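You operate a simulated robot arm through the tools that you are given. There is no shell and no other tool. Be economical: measure what you need, move in short steps, check, and stop when the job is done.

You are at the controls of a simulated robot arm. One attempt, no reset.

JOB
Load the blue car on the ferry: ferry to the ramp, ramp down, car on, ramp up, barrier down.
Fine: the green handwheel winds the ramp; roll the car, don't lift it, onto the car deck, clear of the ramp; the other cars wait.

The check looks at the end state, three seconds after you hand in, the way a careful person would. Anything else that was tipped, shoved, dropped, spilled or broken makes it a failure.

ROBOT AND FRAMES
A 6-joint arm with a two-finger parallel gripper, fixed in place. Base frame: the origin is at the foot of the arm, x ahead of it, y to its left, z up; the work surface is at about z = 0.76. Lengths are in m, angles in degrees, forces in N, time in s.
With the tool pointing down near the work surface it reaches from about 0.16 to 0.74 m from the base axis. Its first joint turns from -166.0 to 166.0 degrees. Payload 3.91 kg.
The tool frame sits at the grasp point between the pads (the TCP): z along the fingers, y along the line on which they close. The tips reach 0.03 m beyond it. Largest opening 0.11 m; finger width 0.02, thickness 0.01; the body of the gripper, 0.048 by 0.112 m, starts 0.055 m behind the TCP.
Orientation is that of the tool frame in the base frame, as a unit quaternion [x, y, z, w]. With the fingers straight down and closing along the base's y, the tool's x points along the base's -x, its y along +y and its z along -z.

CONTROLS
- The arm moves only by the tool servo_tool. Its argument "targets" is text: rows parted by semicolons, each of 7 numbers parted by spaces: the shift along the base's x, y, z in m, then the turn, a rotation vector about the base's x, y, z in degrees, then the finger opening in m, from 0 to 0.11. In form: dx dy dz wx wy wz claw; .... A call has 1 to 12 rows; each row shifts and turns the commanded pose from where the row before left it. Rows are played at 5 a second. More than 0.05 m and 8.6 degrees between two rows, or a gripper value outside its range, and nothing of the call is played. A pose out of reach is approached as far as the arm can. The call stops where the force on the tool passes 90 N (or 10 N more than at its start, if that is more) or the arm is blocked; 0.2 s more then pass. The fingers move at their own pace (about 0.045 m/s each) and stop on an object; they squeeze with about 25 N. The grip force told is the motor's: it shows also when the fingers shut on nothing. Time passes only in rows, and 0.2 s behind the last, so rows that do not move let the fingers close. The reply holds the time, the measured pose of the TCP, the force on the tool along the base axes, the opening and the grip force, in the units named above and with some noise, with the torque about the TCP (base axes, N m) and any sound that the robot's microphone picked up.
- Cameras (640 x 400 px; columns grow to the right, rows downward): "scene" is fixed at [0.4017, 0.6514, 1.3629]; the picture's right is [-0.95, 0.32, 0.00], its down [0.29, 0.87, -0.39] and it looks along [-0.12, -0.37, -0.92] (base axes); focal length 214 px, centre (320, 200). "wrist" rides on the gripper at [0.071, 0.022, -0.107] in the tool frame; the picture's right is [-0.29, 0.96, 0.00], its down [-0.76, -0.23, -0.61] and it looks along [-0.58, -0.18, 0.79] (tool axes); focal length 243 px, centre (320, 200). There is no depth. A picture from a camera that has moved, and an enlarged one, comes with that camera's place and axes in the base frame and with its lens.
- camera(camera): a new picture of that camera. It takes no simulated time.
- lift_body(by): slides the trunk up (or, below 0, down) by that many m; the arm rides with it, the base frame stays. It gives what a move gives, with no picture.
- inspect(camera, box): a new picture of the part [left, top, right, bottom] of that camera's present view, enlarged. It takes no simulated time.
- finish_job(): hands the job in; it is judged then, once.

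Go step by step. Nothing tells you positions but the pictures and the camera data: compare them with the known pose of the tool, close in by small moves and look again before you grip or let go. The budget is 120 turns and 64 pictures, counting those below and the enlarged ones. Unless the task says otherwise, let go and move clear before handing in, and close with one line.

The tools are called after ">>>" by a JSON object that holds its "fn" and its "kwargs". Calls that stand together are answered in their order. servo_tool: Moves the arm, as the interface text tells. Its arguments: {"type":"object","properties":{"targets":{"type":"string"}},"required":["targets"]} The other tools are called the same way: lift_body (by) slides the trunk up or down; camera (camera) takes a picture; inspect (camera, box) takes an enlarged picture of a part of a camera's view; finish_job () hands the job in.

At the start:

```text
clock: 0.0
tool_pos: [0.319, 0.3199, 1.1215]
tcp_rot: [0.0, 1.0, -0.001, 0.0]
wrist_force: [0.0, -0.4, 0.3]
wrist_torque: [-0.01, 0.0, 0.0]
gripper_width: 0.1103
gripper_force: 0.0
trunk travel left (down, up): [-0.525, 0.065]
```

scene: 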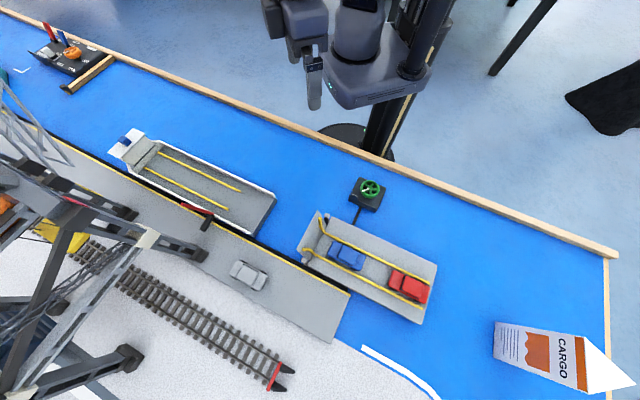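
wrist: 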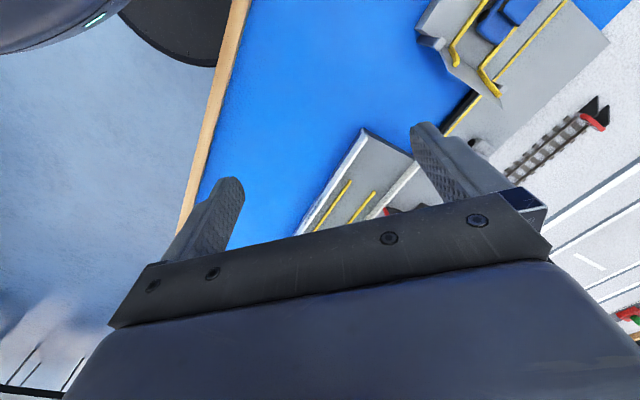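

I see a ferry at upper left of the dock, a ramp platform with the blue and red cars, and a green handwheel. I'll enlarge the parts first.

>>> {"fn": "inspect", "kwargs": {"camera": "scene", "box": [90, 110, 290, 250]}}

>>> {"fn": "inspect", "kwargs": {"camera": "scene", "box": [280, 165, 450, 335]}}

>>> {"fn": "inspect", "kwargs": {"camera": "scene", "box": [0, 0, 180, 120]}}

```text
2.86 times, centred on (190, 180) of scene
camera zoom: at [0.4017, 0.6514, 1.3629], right [-0.95, 0.32, 0.0], down [0.29, 0.87, -0.39], along [-0.12, -0.37, -0.92], focal length 613 px, centre (691, 257)
```

zoom: 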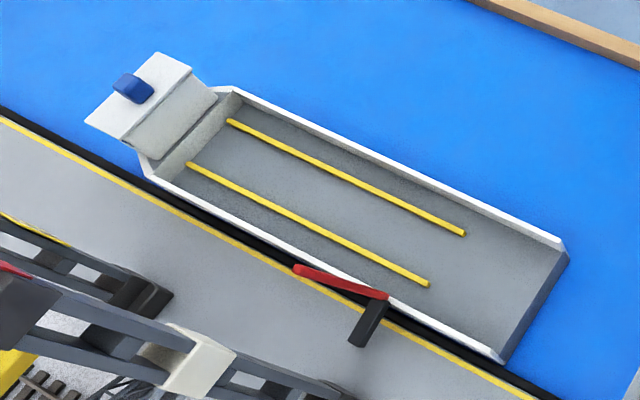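

```text
2.35 times, centred on (365, 250) of scene
camera zoom: at [0.4017, 0.6514, 1.3629], right [-0.95, 0.32, 0.0], down [0.29, 0.87, -0.39], along [-0.12, -0.37, -0.92], focal length 505 px, centre (214, 82)
```

zoom: 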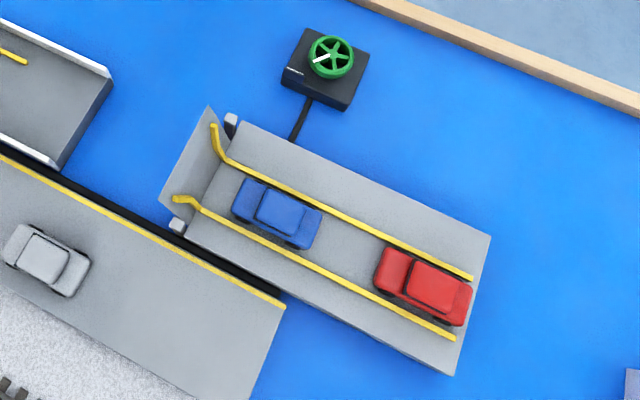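

```text
3.33 times, centred on (90, 60) of scene
camera zoom: at [0.4017, 0.6514, 1.3629], right [-0.95, 0.32, 0.0], down [0.29, 0.87, -0.39], along [-0.12, -0.37, -0.92], focal length 715 px, centre (1087, 667)
```

zoom: 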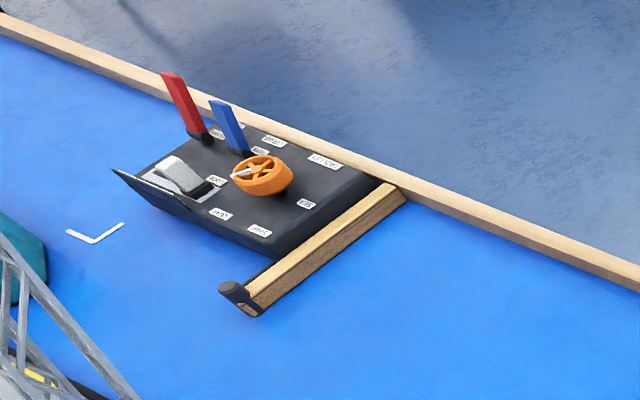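

The ferry stern seems about 0.15 m from the ramp flap along a line of about (-0.75, 0.66); the far control panel is out of reach. I'll move the wrist camera over the ferry to see the red arm and the ferry.

>>> {"fn": "servo_tool", "kwargs": {"targets": "0.04 0.03 0 0 0 0 0.11; 0.04 0.03 0 0 0 0 0.11; 0.04 0.03 0 0 0 0 0.11; 0.03 0.02 0 0 0 0 0.11"}}

>>> {"fn": "camera", "kwargs": {"camera": "wrist"}}

```text
clock: 1.0
tool_pos: [0.4679, 0.4305, 1.1191]
tcp_rot: [0.0, 1.0, 0.0, 0.0]
wrist_force: [-0.3, 0.2, 0.6]
wrist_torque: [0.0, 0.02, 0.02]
gripper_width: 0.1102
gripper_force: 0.0
trunk travel left (down, up): [-0.525, 0.065]
```

```text
58 pictures are left
camera wrist: at [0.3967, 0.4513, 1.2265], right [0.29, 0.96, 0.0], down [0.76, -0.23, 0.61], along [0.58, -0.18, -0.79], focal length 243 px, centre (320, 200)
```

wrist: 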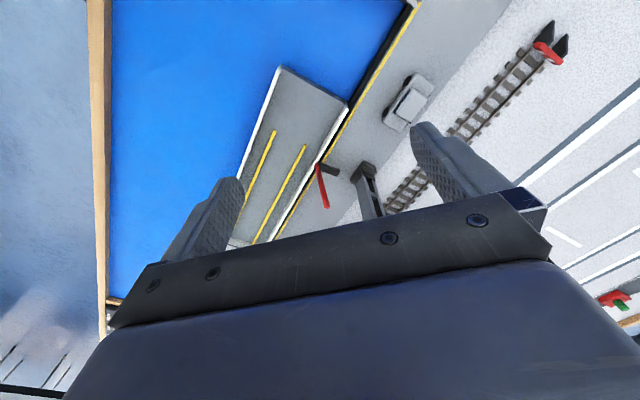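

>>> {"fn": "inspect", "kwargs": {"camera": "wrist", "box": [220, 50, 420, 250]}}

>>> {"fn": "camera", "kwargs": {"camera": "scene"}}

```text
2.00 times, centred on (320, 150) of wrist
camera zoom: at [0.3967, 0.4513, 1.2265], right [0.29, 0.96, 0.0], down [0.76, -0.23, 0.61], along [0.58, -0.18, -0.79], focal length 485 px, centre (320, 300)
```

zoom: 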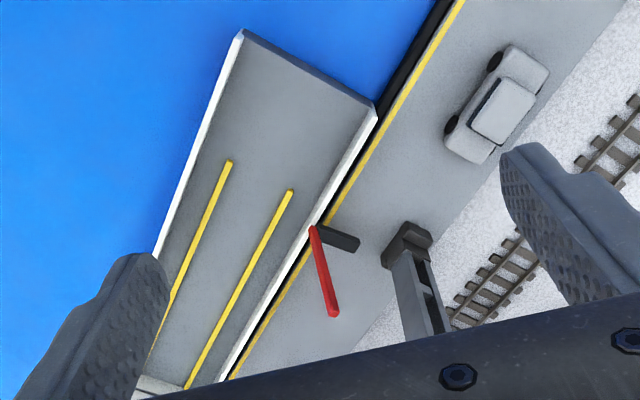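

```text
56 pictures are left
```

scene: 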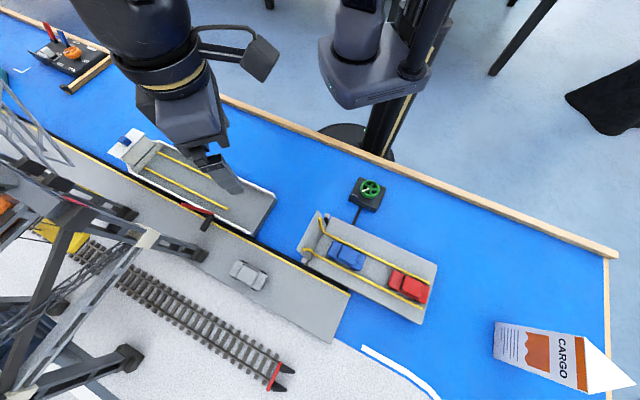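

The red arm is the raised barrier, pivot about (0.623, 0.369, 0.80), tip about z 0.92. The ferry axis runs along about (0.707, -0.707). I'll turn the tool -45° so the fingers straddle the sea-side bulwark, and look.

>>> {"fn": "servo_tool", "kwargs": {"targets": "0.01 -0.025 0 0 0 -7.5 0.06; 0.01 -0.025 0 0 0 -7.5 0.06; 0.01 -0.025 -0.02 0 0 -7.5 0.06; 0.01 -0.025 -0.03 0 0 -7.5 0.06; 0.01 -0.02 -0.03 0 0 -7.5 0.06; 0.01 -0.01 -0.03 0 0 -7.5 0.06"}}

>>> {"fn": "camera", "kwargs": {"camera": "wrist"}}

>>> {"fn": "camera", "kwargs": {"camera": "scene"}}

```text
clock: 2.4
tool_pos: [0.5314, 0.3018, 1.0114]
tcp_rot: [0.383, 0.924, 0.0, 0.0]
wrist_force: [-0.3, -0.7, 0.2]
wrist_torque: [-0.01, -0.02, 0.01]
gripper_width: 0.0598
gripper_force: 0.0
trunk travel left (down, up): [-0.525, 0.065]
```

```text
55 pictures are left
camera wrist: at [0.4955, 0.3672, 1.1189], right [0.88, 0.47, 0.0], down [0.37, -0.7, 0.61], along [0.29, -0.54, -0.79], focal length 243 px, centre (320, 200)
```

wrist: 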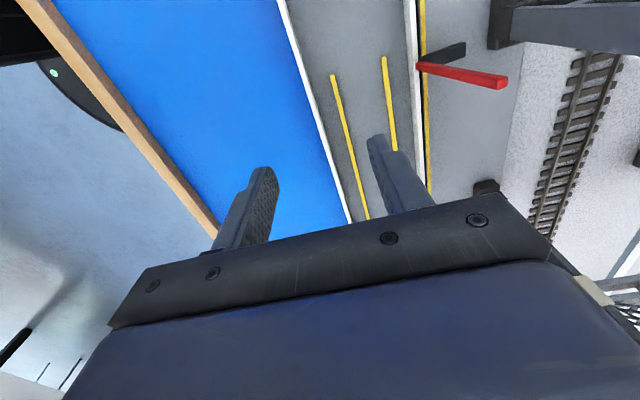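

```text
54 pictures are left
```

scene: 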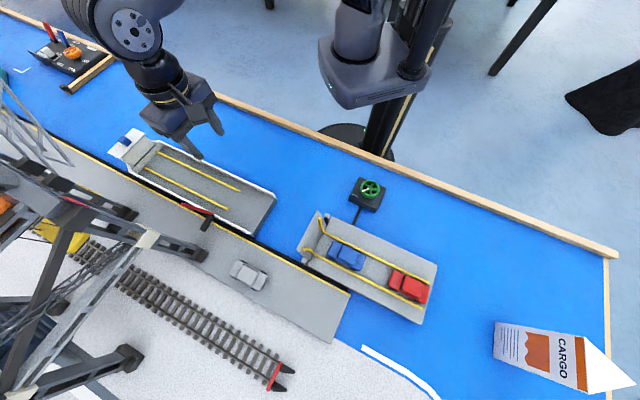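

The bulwark's sea-side line is x+y≈0.816 with its top at about z 0.82. I'll centre over it, narrow the fingers, and come down partway to check.

>>> {"fn": "servo_tool", "kwargs": {"targets": "-0.0085 -0.0085 -0.03 0 0 0 0.035; 0 0 -0.04 0 0 0 0.035; 0 0 -0.04 0 0 0 0.035; 0 0 -0.04 0 0 0 0.035"}}

>>> {"fn": "camera", "kwargs": {"camera": "wrist"}}

>>> {"fn": "inspect", "kwargs": {"camera": "scene", "box": [110, 90, 310, 250]}}

```text
clock: 3.4
tool_pos: [0.5218, 0.2916, 0.8593]
tcp_rot: [0.382, 0.924, 0.0, 0.0]
wrist_force: [0.6, -0.1, -0.4]
wrist_torque: [0.01, 0.0, 0.0]
gripper_width: 0.0348
gripper_force: 0.1
trunk travel left (down, up): [-0.525, 0.065]
```

```text
53 pictures are left
camera wrist: at [0.4852, 0.3568, 0.9672], right [0.88, 0.47, 0.0], down [0.37, -0.7, 0.61], along [0.29, -0.54, -0.79], focal length 243 px, centre (320, 200)
```

wrist: 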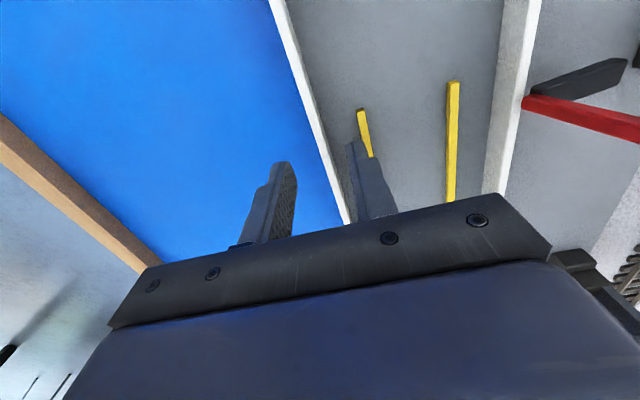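

```text
2.50 times, centred on (210, 170) of scene
camera zoom: at [0.4017, 0.6514, 1.3629], right [-0.95, 0.32, 0.0], down [0.29, 0.87, -0.39], along [-0.12, -0.37, -0.92], focal length 536 px, centre (595, 275)
```

zoom: 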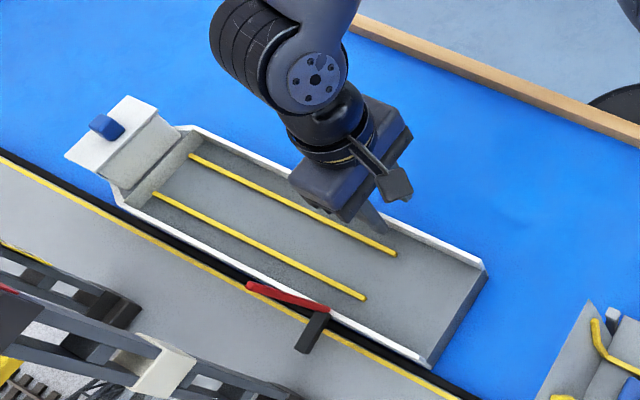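

The bulwark is centred between the fingers. I'll lower about 0.025 and close.

>>> {"fn": "servo_tool", "kwargs": {"targets": "0 0 -0.015 0 0 0 0.035; 0 0 -0.012 0 0 0 0.035; 0 0 0 0 0 0 0.0; 0 0 0 0 0 0 0.0; 0 0 0 0 0 0 0.0"}}

>>> {"fn": "camera", "kwargs": {"camera": "wrist"}}

```text
clock: 4.6
tool_pos: [0.5216, 0.2925, 0.8356]
tcp_rot: [0.383, 0.924, 0.001, 0.0]
wrist_force: [3.7, 3.5, 0.7]
wrist_torque: [0.14, -0.06, 0.31]
gripper_width: 0.006
gripper_force: 25.2
trunk travel left (down, up): [-0.525, 0.065]
```

```text
51 pictures are left
camera wrist: at [0.4855, 0.3581, 0.9424], right [0.88, 0.47, 0.0], down [0.37, -0.7, 0.61], along [0.29, -0.54, -0.79], focal length 243 px, centre (320, 200)
```

wrist: 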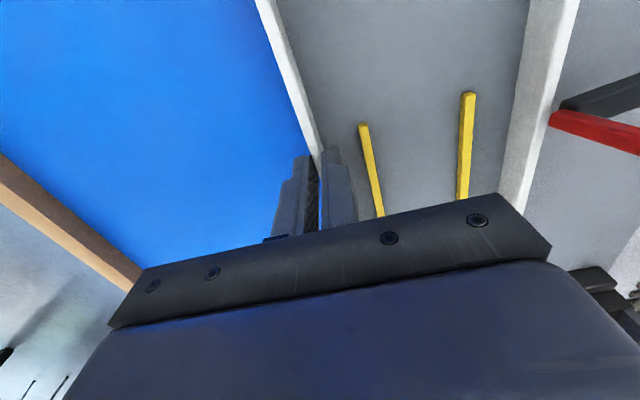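

Gripped a 6 mm bulwark. I'll draw the ferry gently toward the ramp, 4 cm.

>>> {"fn": "servo_tool", "kwargs": {"targets": "-0.005 0.005 0 0 0 0 0; -0.008 0.008 0 0 0 0 0; -0.008 0.008 0 0 0 0 0; -0.008 0.008 0 0 0 0 0"}}

>>> {"fn": "camera", "kwargs": {"camera": "scene"}}

```text
clock: 5.6
tool_pos: [0.4905, 0.3216, 0.8348]
tcp_rot: [0.383, 0.924, 0.0, 0.0]
wrist_force: [0.6, -1.6, 2.2]
wrist_torque: [-0.34, -0.3, -0.27]
gripper_width: 0.006
gripper_force: 25.3
trunk travel left (down, up): [-0.525, 0.065]
```

```text
50 pictures are left
```

scene: 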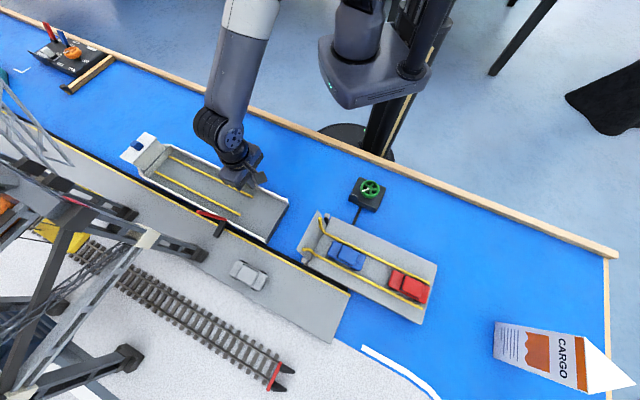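

The ferry slides freely and the barrier rides with it. On with another 4 cm.

>>> {"fn": "servo_tool", "kwargs": {"targets": "-0.008 0.008 0 0 0 0 0; -0.008 0.008 0 0 0 0 0; -0.008 0.008 0 0 0 0 0; -0.005 0.005 0 0 0 0 0"}}

>>> {"fn": "inspect", "kwargs": {"camera": "scene", "box": [190, 150, 390, 300]}}

```text
clock: 6.6
tool_pos: [0.4639, 0.3521, 0.8346]
tcp_rot: [0.383, 0.924, 0.0, -0.001]
wrist_force: [2.9, -3.5, 0.1]
wrist_torque: [-0.06, -0.06, -0.21]
gripper_width: 0.0059
gripper_force: 25.2
trunk travel left (down, up): [-0.525, 0.065]
```

```text
2.67 times, centred on (290, 225) of scene
camera zoom: at [0.4017, 0.6514, 1.3629], right [-0.95, 0.32, 0.0], down [0.29, 0.87, -0.39], along [-0.12, -0.37, -0.92], focal length 572 px, centre (400, 133)
```

zoom: 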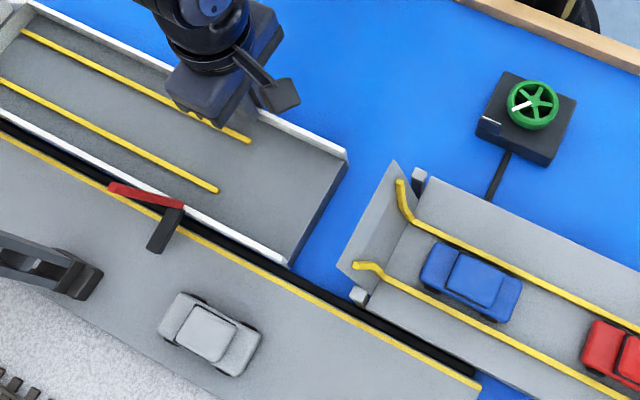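

About 0.07 m gap remains to the hinge; the raised flap is about 0.05 m long. On with 3 cm, then look from the wrist/scene.

>>> {"fn": "servo_tool", "kwargs": {"targets": "-0.007 0.007 0 0 0 0 0; -0.007 0.007 0 0 0 0 0; -0.007 0.007 0 0 0 0 0"}}

>>> {"fn": "inspect", "kwargs": {"camera": "scene", "box": [230, 170, 370, 290]}}

```text
clock: 7.4
tool_pos: [0.4415, 0.3727, 0.8356]
tcp_rot: [0.382, 0.924, -0.002, -0.001]
wrist_force: [-0.9, 0.3, 0.5]
wrist_torque: [-0.21, -0.22, -0.15]
gripper_width: 0.006
gripper_force: 25.4
trunk travel left (down, up): [-0.525, 0.065]
```

```text
3.33 times, centred on (300, 230) of scene
camera zoom: at [0.4017, 0.6514, 1.3629], right [-0.95, 0.32, 0.0], down [0.29, 0.87, -0.39], along [-0.12, -0.37, -0.92], focal length 715 px, centre (387, 100)
```

zoom: 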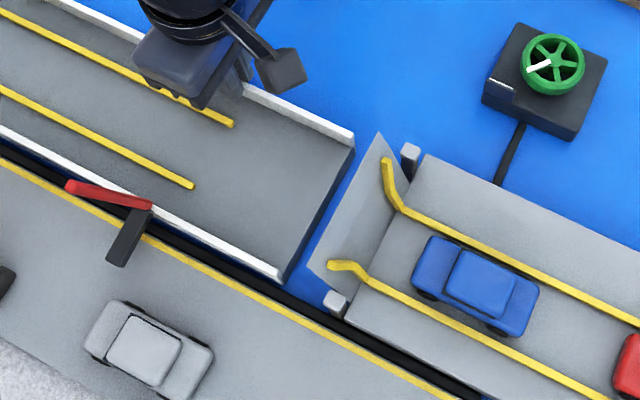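

Still about 4 cm of gap. Another 2 cm, then look.

>>> {"fn": "servo_tool", "kwargs": {"targets": "-0.007 0.007 0 0 0 0 0; -0.007 0.007 0 0 0 0 0; 0 0 0 0 0 0 0"}}

>>> {"fn": "inspect", "kwargs": {"camera": "scene", "box": [250, 190, 350, 280]}}

```text
clock: 8.2
tool_pos: [0.4269, 0.3846, 0.835]
tcp_rot: [0.383, 0.924, 0.0, 0.0]
wrist_force: [1.4, 0.0, 0.5]
wrist_torque: [-0.19, -0.15, -0.15]
gripper_width: 0.006
gripper_force: 24.9
trunk travel left (down, up): [-0.525, 0.065]
```

```text
4.44 times, centred on (300, 235) of scene
camera zoom: at [0.4017, 0.6514, 1.3629], right [-0.95, 0.32, 0.0], down [0.29, 0.87, -0.39], along [-0.12, -0.37, -0.92], focal length 953 px, centre (409, 44)
```

zoom: 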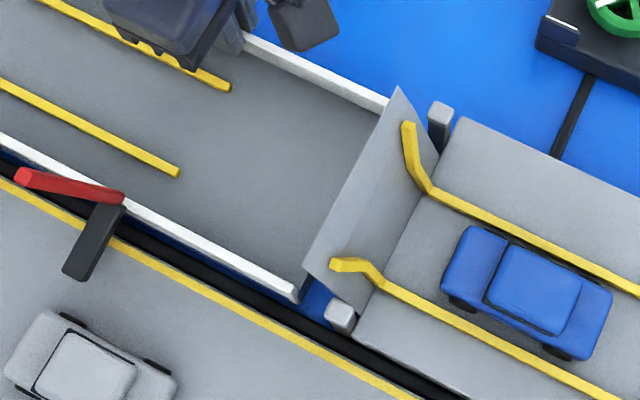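

Aligned well, gap roughly 3 cm. I'll go 1.5 cm more, watching force.

>>> {"fn": "servo_tool", "kwargs": {"targets": "-0.005 0.005 0 0 0 0 0; -0.005 0.005 0 0 0 0 0; 0 0 0 0 0 0 0"}}

>>> {"fn": "inspect", "kwargs": {"camera": "scene", "box": [250, 190, 350, 280]}}

```text
clock: 9.0
tool_pos: [0.4179, 0.3943, 0.8355]
tcp_rot: [0.382, 0.924, 0.001, 0.0]
wrist_force: [3.5, -3.7, 4.3]
wrist_torque: [-0.31, -0.28, -0.19]
gripper_width: 0.0059
gripper_force: 25.2
trunk travel left (down, up): [-0.525, 0.065]
```

```text
4.44 times, centred on (300, 235) of scene
camera zoom: at [0.4017, 0.6514, 1.3629], right [-0.95, 0.32, 0.0], down [0.29, 0.87, -0.39], along [-0.12, -0.37, -0.92], focal length 953 px, centre (409, 44)
```

zoom: 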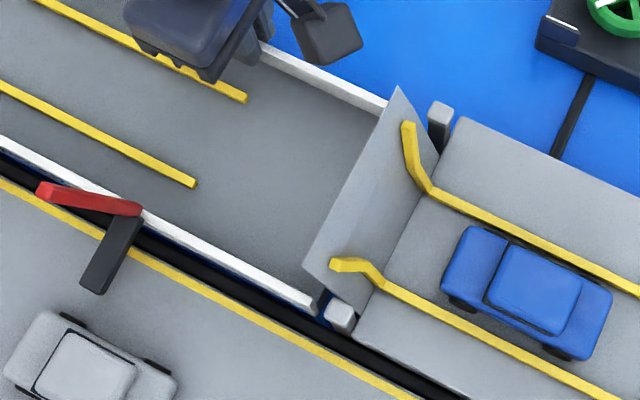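

The bulwark end is about a centimetre from the hinge post, which looks like the stop. A small further pull to feel for it.

>>> {"fn": "servo_tool", "kwargs": {"targets": "-0.003 0.003 0 0 0 0 0; -0.003 0.003 0 0 0 0 0; 0 0 0 0 0 0 0"}}

>>> {"fn": "inspect", "kwargs": {"camera": "scene", "box": [250, 190, 350, 280]}}

```text
clock: 9.8
tool_pos: [0.4125, 0.4004, 0.8356]
tcp_rot: [0.383, 0.924, 0.0, 0.0]
wrist_force: [2.5, -3.1, -0.1]
wrist_torque: [-0.03, -0.04, -0.25]
gripper_width: 0.0063
gripper_force: 25.1
trunk travel left (down, up): [-0.525, 0.065]
```

```text
4.44 times, centred on (300, 235) of scene
camera zoom: at [0.4017, 0.6514, 1.3629], right [-0.95, 0.32, 0.0], down [0.29, 0.87, -0.39], along [-0.12, -0.37, -0.92], focal length 953 px, centre (409, 44)
```

zoom: 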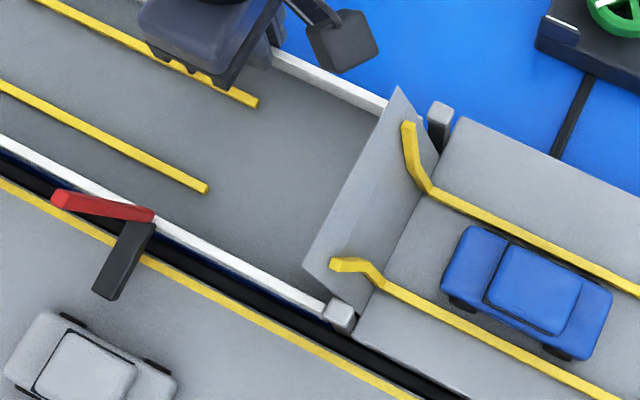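

>>> {"fn": "servo_tool", "kwargs": {"targets": "-0.003 0.003 0 0 0 0 0; -0.003 0.003 0 0 0 0 0; 0 0 0 0 0 0 0"}}

>>> {"fn": "inspect", "kwargs": {"camera": "scene", "box": [250, 190, 350, 280]}}

```text
clock: 10.6
tool_pos: [0.4066, 0.4046, 0.8347]
tcp_rot: [0.383, 0.924, 0.0, 0.0]
wrist_force: [10.7, -15.5, 4.5]
wrist_torque: [-0.43, -0.27, -0.23]
gripper_width: 0.0057
gripper_force: 24.9
trunk travel left (down, up): [-0.525, 0.065]
```

```text
4.44 times, centred on (300, 235) of scene
camera zoom: at [0.4017, 0.6514, 1.3629], right [-0.95, 0.32, 0.0], down [0.29, 0.87, -0.39], along [-0.12, -0.37, -0.92], focal length 953 px, centre (409, 44)
```

zoom: 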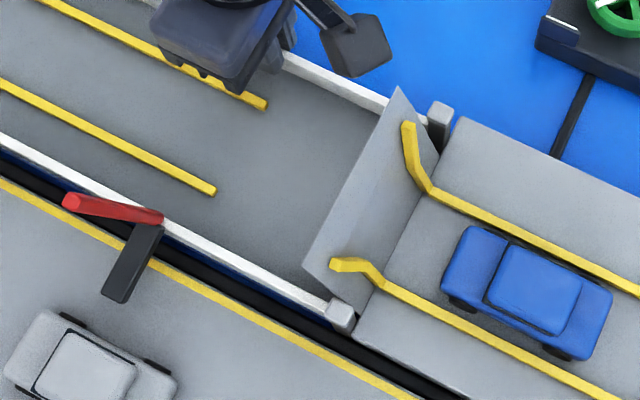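

The force rose to about 19 N with the bulwark ends against the hinge posts: the ferry is docked. I'll release, rise, and go over the green wheel at about (0.193, 0.452).

>>> {"fn": "servo_tool", "kwargs": {"targets": "0 0 0 0 0 0 0.03; 0 0 0 0 0 0 0.03; 0 0 0.03 0 0 0 0.03; 0 0 0.05 0 0 0 0.05; 0 0 0.05 0 0 0 0.08; -0.04 0.01 0.02 0 0 0 0.09; -0.045 0.01 0 0 0 0 0.09; -0.045 0.01 0 0 0 0 0.09; -0.045 0.01 0 0 0 0 0.09; -0.035 0.007 0 0 0 0 0.09"}}

>>> {"fn": "camera", "kwargs": {"camera": "wrist"}}

>>> {"fn": "camera", "kwargs": {"camera": "scene"}}

```text
clock: 12.8
tool_pos: [0.1962, 0.45, 0.9848]
tcp_rot: [0.383, 0.924, 0.0, 0.0]
wrist_force: [-0.2, -0.3, -0.4]
wrist_torque: [0.01, 0.0, 0.02]
gripper_width: 0.0898
gripper_force: 0.1
trunk travel left (down, up): [-0.525, 0.065]
```

```text
43 pictures are left
camera wrist: at [0.1596, 0.5166, 1.0924], right [0.88, 0.47, 0.0], down [0.37, -0.7, 0.61], along [0.29, -0.54, -0.79], focal length 243 px, centre (320, 200)
```

wrist: 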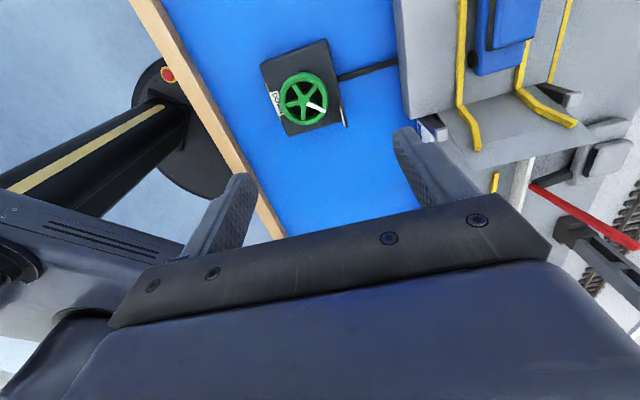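

```text
42 pictures are left
```

scene: 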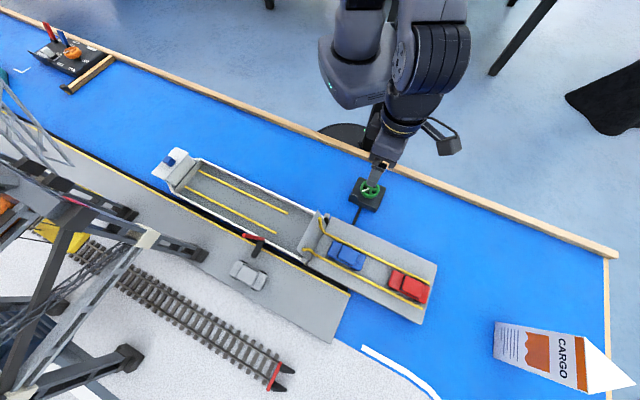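

>>> {"fn": "inspect", "kwargs": {"camera": "wrist", "box": [240, 30, 370, 140]}}

>>> {"fn": "inspect", "kwargs": {"camera": "wrist", "box": [390, 0, 640, 200]}}

```text
3.64 times, centred on (305, 85) of wrist
camera zoom: at [0.1596, 0.5166, 1.0924], right [0.88, 0.47, 0.0], down [0.37, -0.7, 0.61], along [0.29, -0.54, -0.79], focal length 882 px, centre (374, 618)
```

zoom: 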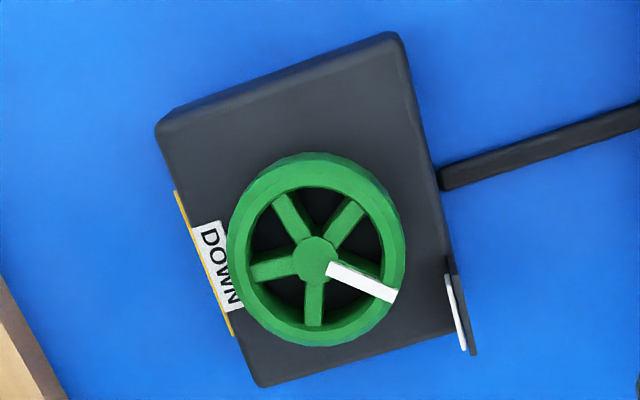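

```text
2.00 times, centred on (515, 100) of wrist
camera zoom: at [0.1596, 0.5166, 1.0924], right [0.88, 0.47, 0.0], down [0.37, -0.7, 0.61], along [0.29, -0.54, -0.79], focal length 485 px, centre (-70, 400)
```

zoom: 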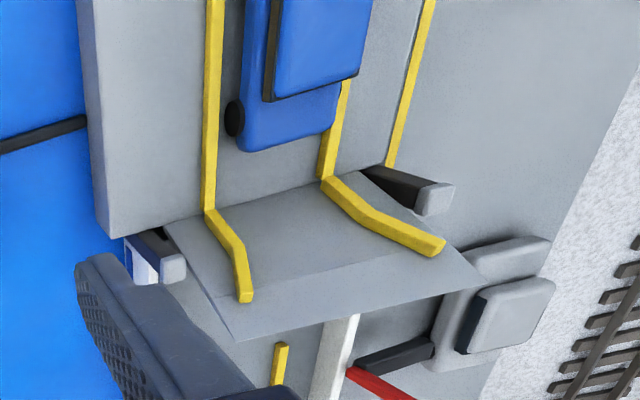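

The wheel is at about (0.181, 0.437, 0.80), radius 0.028, white spoke as pointer, with a DOWN plate on one side. I'll centre above it and descend to check.

>>> {"fn": "servo_tool", "kwargs": {"targets": "-0.015 -0.013 -0.03 0 0 0 0.09; 0 0 -0.04 0 0 0 0.09; 0 0 -0.035 0 0 0 0.09"}}

>>> {"fn": "camera", "kwargs": {"camera": "wrist"}}

>>> {"fn": "inspect", "kwargs": {"camera": "scene", "box": [320, 130, 440, 230]}}

```text
clock: 13.6
tool_pos: [0.1838, 0.4414, 0.8808]
tcp_rot: [0.382, 0.924, 0.0, 0.0]
wrist_force: [-0.1, -1.1, -0.2]
wrist_torque: [0.02, 0.01, -0.01]
gripper_width: 0.09
gripper_force: 0.0
trunk travel left (down, up): [-0.525, 0.065]
```

```text
39 pictures are left
camera wrist: at [0.148, 0.5056, 0.9881], right [0.88, 0.47, 0.0], down [0.37, -0.7, 0.61], along [0.29, -0.54, -0.79], focal length 243 px, centre (320, 200)
```

wrist: 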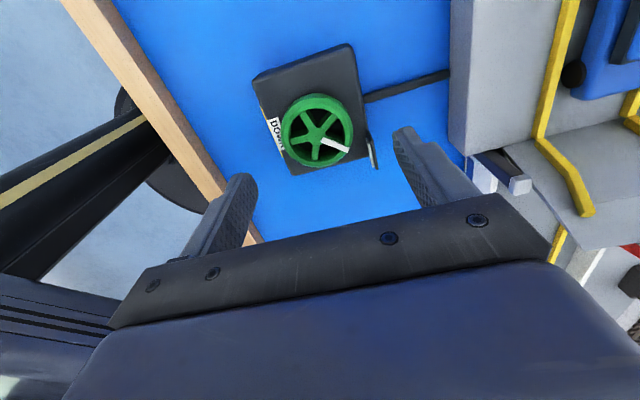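

```text
4.00 times, centred on (380, 180) of scene
camera zoom: at [0.4017, 0.6514, 1.3629], right [-0.95, 0.32, 0.0], down [0.29, 0.87, -0.39], along [-0.12, -0.37, -0.92], focal length 858 px, centre (80, 280)
```

zoom: 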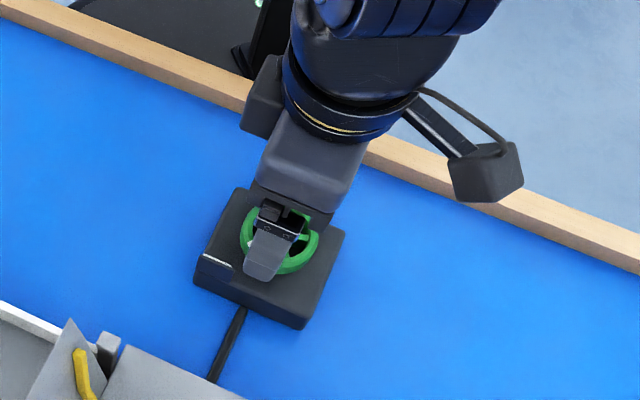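

Centre estimate holds at (0.181, 0.439). I'll descend to about z 0.82 and look.

>>> {"fn": "servo_tool", "kwargs": {"targets": "-0.003 -0.002 -0.03 0 0 0 0.085; 0 0 -0.03 0 0 0 0.085; 0 0 0 0 0 0 0.085"}}

>>> {"fn": "camera", "kwargs": {"camera": "wrist"}}

>>> {"fn": "inspect", "kwargs": {"camera": "scene", "box": [330, 150, 410, 220]}}

```text
clock: 14.4
tool_pos: [0.1785, 0.4387, 0.8197]
tcp_rot: [0.383, 0.924, 0.0, 0.0]
wrist_force: [0.8, -3.2, 7.3]
wrist_torque: [0.11, -0.24, -0.13]
gripper_width: 0.0844
gripper_force: 0.1
trunk travel left (down, up): [-0.525, 0.065]
```

```text
37 pictures are left
camera wrist: at [0.1434, 0.5031, 0.9276], right [0.88, 0.47, 0.0], down [0.37, -0.7, 0.61], along [0.29, -0.54, -0.79], focal length 243 px, centre (320, 200)
```

wrist: 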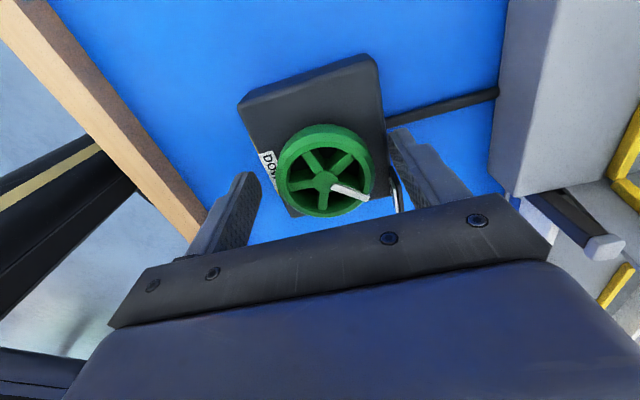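

```text
5.71 times, centred on (370, 185) of scene
camera zoom: at [0.4017, 0.6514, 1.3629], right [-0.95, 0.32, 0.0], down [0.29, 0.87, -0.39], along [-0.12, -0.37, -0.92], focal length 1226 px, centre (34, 286)
```

zoom: 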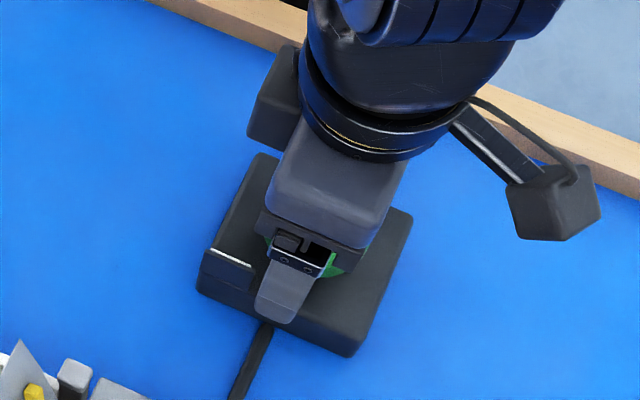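

A finger touched the small sign plate (7 N, top near z 0.79). The wheel top is near 0.814, so I'll rise slightly, narrow the opening, and come down again less deep before closing.

>>> {"fn": "servo_tool", "kwargs": {"targets": "0.002 0 0.012 0 0 0 0.066; 0 0 0 0 0 0 0.066; 0 0 -0.006 0 0 0 0.066; 0 0 -0.004 0 0 0 0.066; 0 0 0 0 0 0 0.066"}}

>>> {"fn": "camera", "kwargs": {"camera": "wrist"}}

```text
clock: 15.6
tool_pos: [0.1793, 0.4391, 0.8208]
tcp_rot: [0.383, 0.924, 0.0, 0.0]
wrist_force: [0.7, -0.7, -0.4]
wrist_torque: [0.02, 0.0, -0.02]
gripper_width: 0.0662
gripper_force: 0.0
trunk travel left (down, up): [-0.525, 0.065]
```

```text
35 pictures are left
camera wrist: at [0.1441, 0.5044, 0.9289], right [0.88, 0.47, 0.0], down [0.37, -0.7, 0.61], along [0.29, -0.54, -0.79], focal length 243 px, centre (320, 200)
```

wrist: 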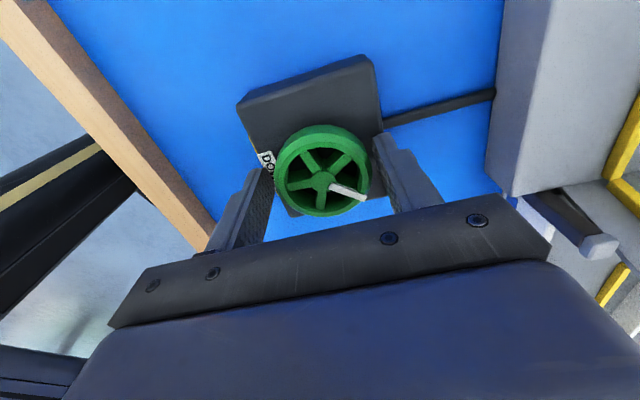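

Clear of the plate. Closing on the rim and trying a small counter-clockwise turn of 24°.

>>> {"fn": "servo_tool", "kwargs": {"targets": "0 0 0 0 0 0 0.04; 0 0 0 0 0 0 0.04; 0 0 0 0 0 8 0.04; 0 0 0 0 0 8 0.04; 0 0 0 0 0 8 0.04; 0 0 0 0 0 0 0.04"}}

>>> {"fn": "inspect", "kwargs": {"camera": "scene", "box": [290, 160, 430, 260]}}

>>> {"fn": "camera", "kwargs": {"camera": "wrist"}}

```text
clock: 17.0
tool_pos: [0.1816, 0.4419, 0.8212]
tcp_rot: [0.181, 0.983, 0.001, 0.0]
wrist_force: [15.3, 23.5, 1.4]
wrist_torque: [-0.12, 0.49, -0.02]
gripper_width: 0.0532
gripper_force: 45.3
trunk travel left (down, up): [-0.525, 0.065]
```

```text
4.00 times, centred on (360, 210) of scene
camera zoom: at [0.4017, 0.6514, 1.3629], right [-0.95, 0.32, 0.0], down [0.29, 0.87, -0.39], along [-0.12, -0.37, -0.92], focal length 858 px, centre (160, 160)
```

zoom: 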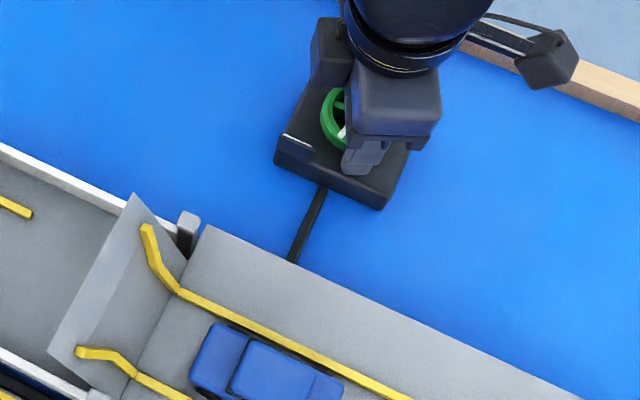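

```text
33 pictures are left
camera wrist: at [0.1218, 0.4865, 0.9291], right [0.61, 0.79, 0.0], down [0.63, -0.49, 0.61], along [0.48, -0.37, -0.8], focal length 243 px, centre (320, 200)
```

wrist: 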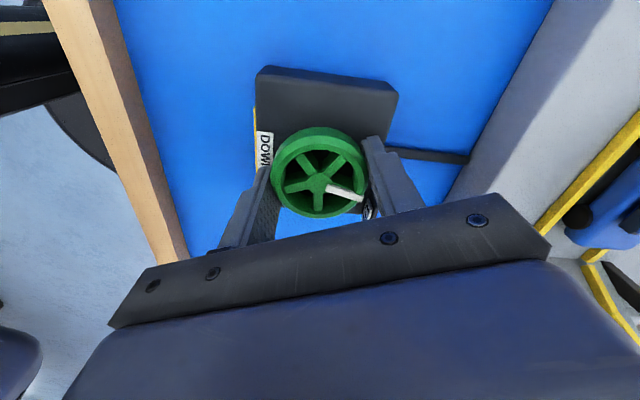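

Counter-clockwise turns the wheel and the flap tip has started going down toward the ferry. I'll recentre slightly and keep turning.

>>> {"fn": "servo_tool", "kwargs": {"targets": "0.0015 0.003 0 0 0 0 0.04; 0 0 0 0 0 8 0.04; 0 0 0 0 0 8 0.04; 0 0 0 0 0 8 0.04; 0 0 0 0 0 8 0.04; 0 0 0 0 0 8 0.04; 0 0 0 0 0 0 0.04"}}

>>> {"fn": "inspect", "kwargs": {"camera": "scene", "box": [290, 160, 430, 260]}}

```text
clock: 18.6
tool_pos: [0.1819, 0.4428, 0.8211]
tcp_rot: [-0.166, 0.986, 0.0, 0.0]
wrist_force: [1.1, 10.1, 7.1]
wrist_torque: [-0.28, 0.41, 0.01]
gripper_width: 0.0534
gripper_force: 45.0
trunk travel left (down, up): [-0.525, 0.065]
```

```text
4.00 times, centred on (360, 210) of scene
camera zoom: at [0.4017, 0.6514, 1.3629], right [-0.95, 0.32, 0.0], down [0.29, 0.87, -0.39], along [-0.12, -0.37, -0.92], focal length 858 px, centre (160, 160)
```

zoom: 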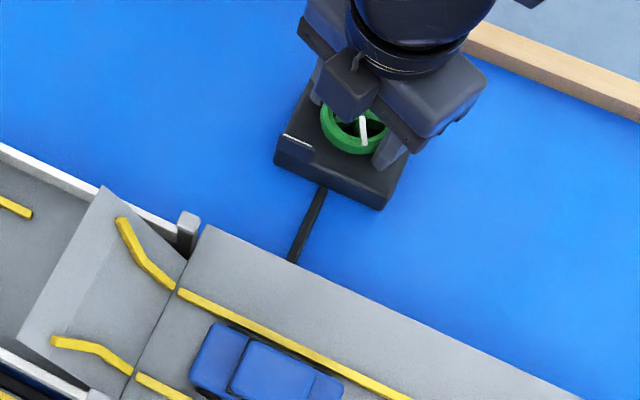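

The ramp is coming down. Keep turning.

>>> {"fn": "servo_tool", "kwargs": {"targets": "0 0.001 0 0 0 8 0.04; 0 0 0 0 0 8 0.04; 0 0 0 0 0 8 0.04; 0 0 0 0 0 8 0.04; 0 0 0 0 0 8 0.04; 0 0 0 0 0 0 0.04"}}

>>> {"fn": "inspect", "kwargs": {"camera": "scene", "box": [290, 160, 430, 260]}}

```text
clock: 20.0
tool_pos: [0.1803, 0.4428, 0.822]
tcp_rot: [-0.493, 0.87, 0.0, 0.0]
wrist_force: [2.1, 9.4, -10.5]
wrist_torque: [0.88, -0.63, 0.02]
gripper_width: 0.0534
gripper_force: 44.9
trunk travel left (down, up): [-0.525, 0.065]
```

```text
4.00 times, centred on (360, 210) of scene
camera zoom: at [0.4017, 0.6514, 1.3629], right [-0.95, 0.32, 0.0], down [0.29, 0.87, -0.39], along [-0.12, -0.37, -0.92], focal length 858 px, centre (160, 160)
```

zoom: 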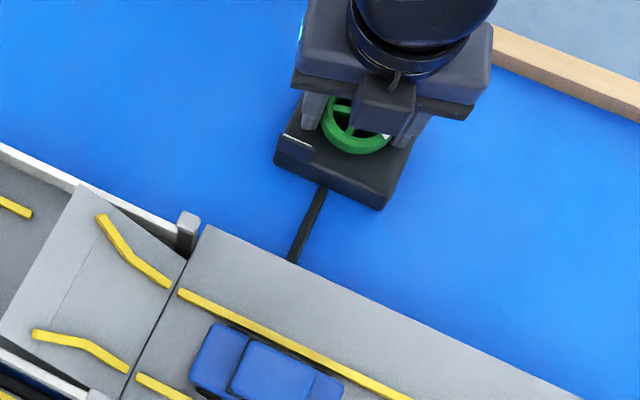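

Nearly flat. Another stretch of turning.

>>> {"fn": "servo_tool", "kwargs": {"targets": "0 0.001 0 0 0 8 0.04; 0 0 0 0 0 8 0.04; 0 0 0 0 0 8 0.04; 0 0 0 0 0 8 0.04; 0 0 0 0 0 8 0.04; 0 0 0 0 0 0 0.04"}}

>>> {"fn": "inspect", "kwargs": {"camera": "scene", "box": [270, 160, 430, 260]}}

```text
clock: 21.4
tool_pos: [0.1799, 0.4434, 0.8219]
tcp_rot: [0.761, -0.649, 0.001, 0.002]
wrist_force: [-12.0, 0.3, -6.5]
wrist_torque: [-1.0, 0.32, -0.04]
gripper_width: 0.0534
gripper_force: 45.0
trunk travel left (down, up): [-0.525, 0.065]
```

```text
4.00 times, centred on (350, 210) of scene
camera zoom: at [0.4017, 0.6514, 1.3629], right [-0.95, 0.32, 0.0], down [0.29, 0.87, -0.39], along [-0.12, -0.37, -0.92], focal length 858 px, centre (200, 160)
```

zoom: 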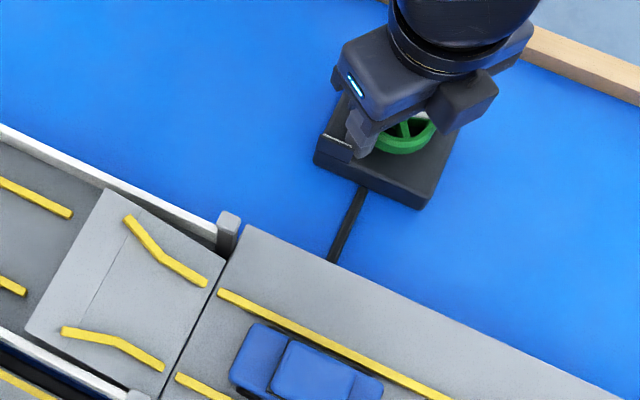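

Still some lowering left perhaps. Continue 32° and compare.

>>> {"fn": "servo_tool", "kwargs": {"targets": "-0.0005 0 0 0 0 8 0.04; 0 0 0 0 0 8 0.04; 0 0 0 0 0 8 0.04; 0 0 0 0 0 8 0.04; 0 0 0 0 0 0 0.04"}}

>>> {"fn": "inspect", "kwargs": {"camera": "scene", "box": [270, 160, 430, 260]}}

>>> {"fn": "camera", "kwargs": {"camera": "wrist"}}

```text
clock: 22.6
tool_pos: [0.18, 0.4432, 0.8212]
tcp_rot: [0.91, -0.414, 0.001, 0.001]
wrist_force: [-15.7, -4.7, -5.9]
wrist_torque: [0.6, -0.17, -0.01]
gripper_width: 0.0535
gripper_force: 44.5
trunk travel left (down, up): [-0.525, 0.065]
```

```text
4.00 times, centred on (350, 210) of scene
camera zoom: at [0.4017, 0.6514, 1.3629], right [-0.95, 0.32, 0.0], down [0.29, 0.87, -0.39], along [-0.12, -0.37, -0.92], focal length 858 px, centre (200, 160)
```

zoom: 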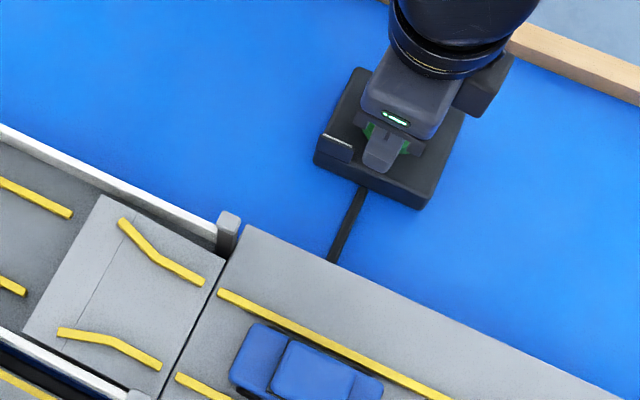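

```text
28 pictures are left
camera wrist: at [0.2094, 0.3749, 0.9292], right [-0.91, -0.41, 0.0], down [-0.33, 0.72, 0.61], along [-0.25, 0.55, -0.79], focal length 243 px, centre (320, 200)
```

wrist: 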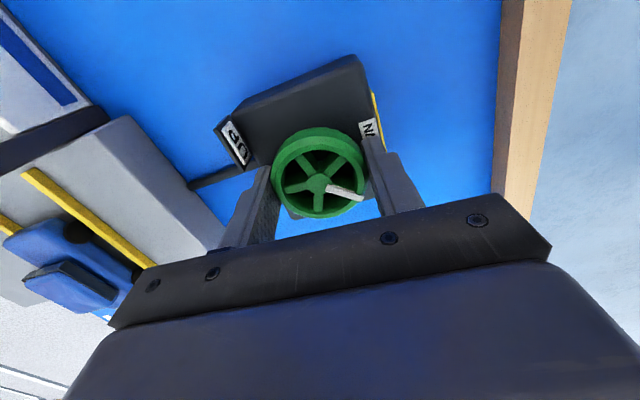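

The pointer is close to the DOWN plate. I'll turn another 24° and check once.

>>> {"fn": "servo_tool", "kwargs": {"targets": "-0.001 0 0 0 0 8 0.04; 0 0 0 0 0 8 0.04; 0 0 0 0 0 8 0.04; 0 0 0 0 0 0 0.04"}}

>>> {"fn": "inspect", "kwargs": {"camera": "scene", "box": [250, 190, 350, 280]}}

```text
clock: 23.6
tool_pos: [0.1801, 0.4422, 0.8221]
tcp_rot: [0.977, -0.215, 0.002, 0.001]
wrist_force: [-3.1, -14.7, -7.8]
wrist_torque: [0.22, -0.78, 0.01]
gripper_width: 0.0535
gripper_force: 45.0
trunk travel left (down, up): [-0.525, 0.065]
```

```text
4.44 times, centred on (300, 235) of scene
camera zoom: at [0.4017, 0.6514, 1.3629], right [-0.95, 0.32, 0.0], down [0.29, 0.87, -0.39], along [-0.12, -0.37, -0.92], focal length 953 px, centre (409, 44)
```

zoom: 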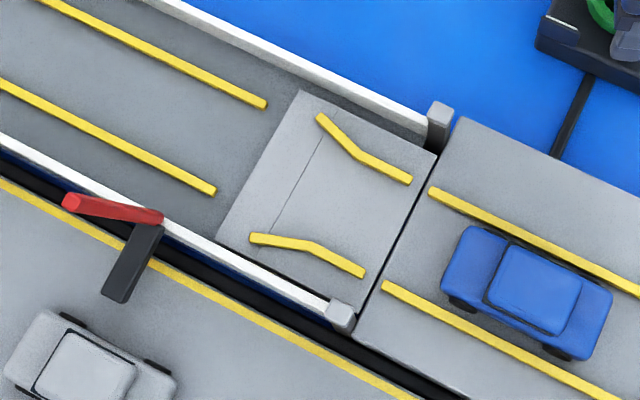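

Flap looks nearly on the deck. One more 16° to feel for the end stop.

>>> {"fn": "servo_tool", "kwargs": {"targets": "0 -0.001 0 0 0 8 0.04; 0 0 0 0 0 8 0.04; 0 0 0 0 0 0 0.04"}}

>>> {"fn": "inspect", "kwargs": {"camera": "scene", "box": [250, 190, 350, 280]}}

```text
clock: 24.4
tool_pos: [0.1796, 0.4424, 0.8211]
tcp_rot: [0.997, -0.078, 0.0, -0.001]
wrist_force: [0.6, -8.8, -3.6]
wrist_torque: [-0.8, -0.55, 0.01]
gripper_width: 0.0535
gripper_force: 45.6
trunk travel left (down, up): [-0.525, 0.065]
```

```text
4.44 times, centred on (300, 235) of scene
camera zoom: at [0.4017, 0.6514, 1.3629], right [-0.95, 0.32, 0.0], down [0.29, 0.87, -0.39], along [-0.12, -0.37, -0.92], focal length 953 px, centre (409, 44)
```

zoom: 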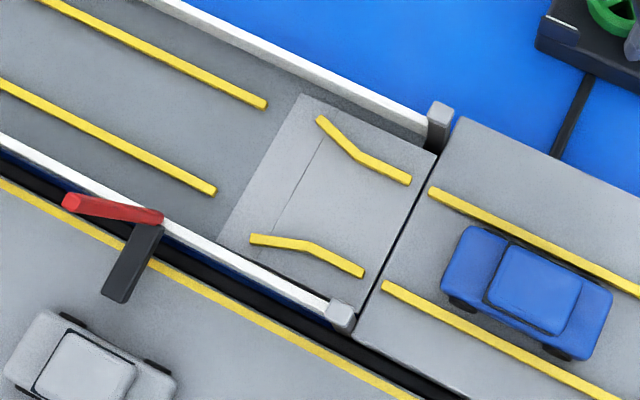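

Still moving slightly; turn further 24°.

>>> {"fn": "servo_tool", "kwargs": {"targets": "0 -0.0005 0 0 0 8 0.04; 0 0 0 0 0 8 0.04; 0 0 0 0 0 8 0.04; 0 0 0 0 0 0 0.04"}}

>>> {"fn": "inspect", "kwargs": {"camera": "scene", "box": [250, 190, 350, 280]}}

```text
clock: 25.4
tool_pos: [0.1797, 0.4414, 0.822]
tcp_rot: [0.991, 0.13, 0.0, -0.001]
wrist_force: [-0.1, -6.6, 2.3]
wrist_torque: [-0.08, 0.34, -1.39]
gripper_width: 0.0531
gripper_force: 45.1
trunk travel left (down, up): [-0.525, 0.065]
```

```text
4.44 times, centred on (300, 235) of scene
camera zoom: at [0.4017, 0.6514, 1.3629], right [-0.95, 0.32, 0.0], down [0.29, 0.87, -0.39], along [-0.12, -0.37, -0.92], focal length 953 px, centre (409, 44)
```

zoom: 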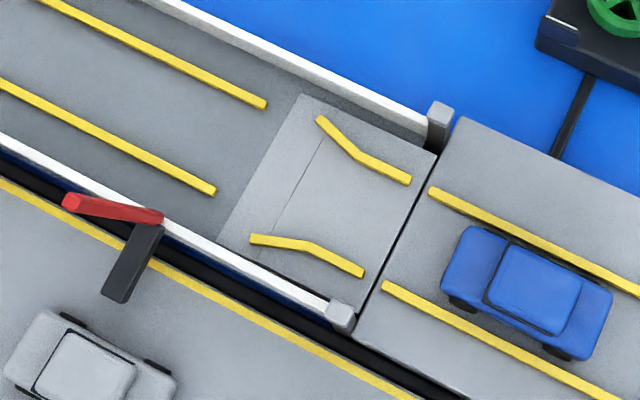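

Torque jumped to -1.4 N·m and the picture is unchanged: the ramp is fully down. I'll release, rise, unwind to yaw 45°, and go over the gap behind the blue car, about (0.255, 0.652), to push it along the rails.

>>> {"fn": "servo_tool", "kwargs": {"targets": "0 0 0 0 0 -4 0.06; 0 0 0 0 0 0 0.066; 0 0 0.03 0 0 0 0.066; 0 0 0.05 0 0 -8 0.066; 0 0 0.05 0 0 -8 0.04; 0.01 0.02 0.02 0 0 -8 0.02; 0.01 0.03 0 0 0 -8 0; 0.01 0.03 0 0 0 -8 0; 0.01 0.03 0 0 0 -8 0; 0.01 0.03 0 0 0 -8 0; 0.01 0.03 0 0 0 -8 0; 0.01 0.03 0 0 0 -8 0"}}

>>> {"fn": "servo_tool", "kwargs": {"targets": "0.005 0.01 0 0 0 -8 0; 0 0 0 0 0 -8 0; 0 0 0 0 0 -8 0; 0 0 0 0 0 -8 0; 0 0 0 0 0 -8 0; 0 0 0 0 0 -8 0; 0 0 0 0 0 -8 0; 0 0 0 0 0 -8 0; 0 0 0 0 0 -8 0; 0 0 0 0 0 0 0"}}

>>> {"fn": "camera", "kwargs": {"camera": "wrist"}}

>>> {"fn": "camera", "kwargs": {"camera": "scene"}}

```text
clock: 28.0
tool_pos: [0.2496, 0.6407, 0.9714]
tcp_rot: [0.861, -0.508, 0.0, 0.0]
wrist_force: [0.3, 0.4, -0.1]
wrist_torque: [-0.01, -0.01, 0.0]
gripper_width: 0.0002
gripper_force: 24.7
trunk travel left (down, up): [-0.525, 0.065]
```

```text
clock: 30.2
tool_pos: [0.2548, 0.6517, 0.9714]
tcp_rot: [-0.397, 0.918, 0.0, 0.001]
wrist_force: [0.8, -0.1, 0.5]
wrist_torque: [0.0, -0.01, -0.01]
gripper_width: 0.0
gripper_force: 25.1
trunk travel left (down, up): [-0.525, 0.065]
```

```text
24 pictures are left
camera wrist: at [0.1893, 0.6144, 1.0793], right [-0.5, 0.87, 0.0], down [0.69, 0.4, 0.61], along [0.53, 0.3, -0.79], focal length 243 px, centre (320, 200)
```

wrist: 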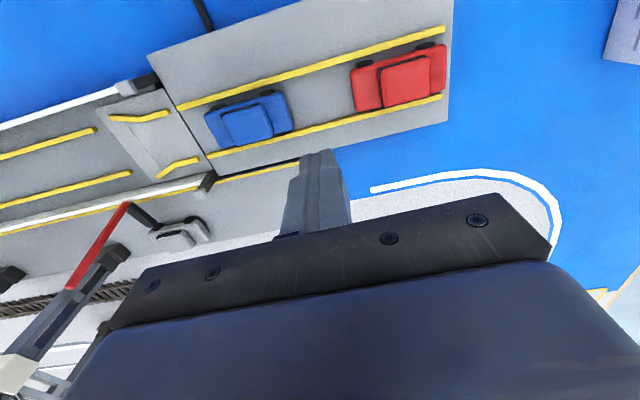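

```text
23 pictures are left
```

scene: 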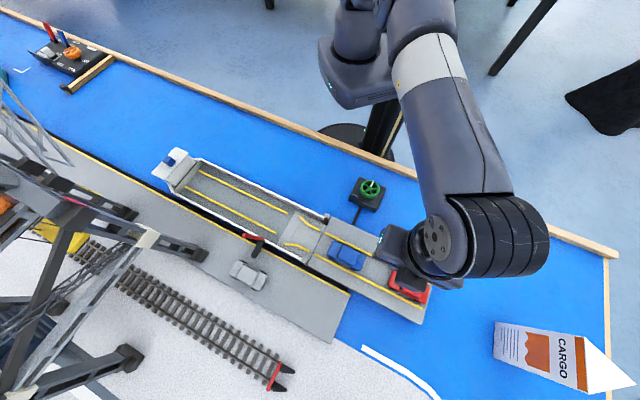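

The gap centre is right under the tool (p≈-0.281, s≈0.641). Platform is near z 0.795; I'll descend with tips to about 0.815 and look.

>>> {"fn": "servo_tool", "kwargs": {"targets": "0 0 -0.045 0 0 0 0; 0 0 -0.045 0 0 0 0; 0 0 -0.03 0 0 0 0; 0 0 -0.008 0 0 0 0; 0 0 0 0 0 0 0"}}

>>> {"fn": "camera", "kwargs": {"camera": "wrist"}}

```text
clock: 31.4
tool_pos: [0.254, 0.6508, 0.84]
tcp_rot: [-0.398, 0.917, -0.001, 0.0]
wrist_force: [-0.1, 0.7, -0.3]
wrist_torque: [0.01, -0.01, -0.02]
gripper_width: 0.0001
gripper_force: 25.0
trunk travel left (down, up): [-0.525, 0.065]
```

```text
22 pictures are left
camera wrist: at [0.1888, 0.6134, 0.9479], right [-0.5, 0.86, 0.0], down [0.69, 0.4, 0.61], along [0.53, 0.3, -0.79], focal length 243 px, centre (320, 200)
```

wrist: 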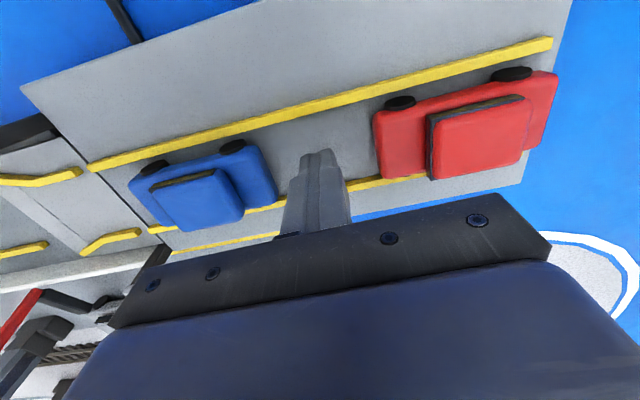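

Fingers stand between the cars without contact. I'll push forward along the axis by about 4.5 cm slowly and check the car moves.

>>> {"fn": "servo_tool", "kwargs": {"targets": "0.006 -0.006 0 0 0 -1.8 0; 0.006 -0.006 0 0 0 0 0; 0.005 -0.005 0 0 0 0 0; 0.005 -0.005 0 0 0 0 0; 0.005 -0.005 0 0 0 0 0; 0.005 -0.005 0 0 0 0 0; 0 0 0 0 0 0 0"}}

>>> {"fn": "camera", "kwargs": {"camera": "wrist"}}

```text
clock: 33.0
tool_pos: [0.287, 0.6196, 0.8431]
tcp_rot: [-0.384, 0.923, 0.001, 0.0]
wrist_force: [0.1, -0.2, -0.5]
wrist_torque: [-0.04, -0.02, 0.01]
gripper_width: 0.0
gripper_force: 25.1
trunk travel left (down, up): [-0.525, 0.065]
```

```text
21 pictures are left
camera wrist: at [0.2201, 0.5846, 0.9508], right [-0.47, 0.88, 0.0], down [0.7, 0.38, 0.61], along [0.54, 0.29, -0.79], focal length 243 px, centre (320, 200)
```

wrist: 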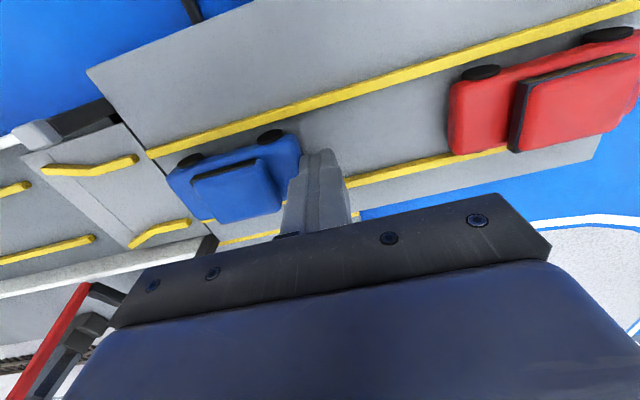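

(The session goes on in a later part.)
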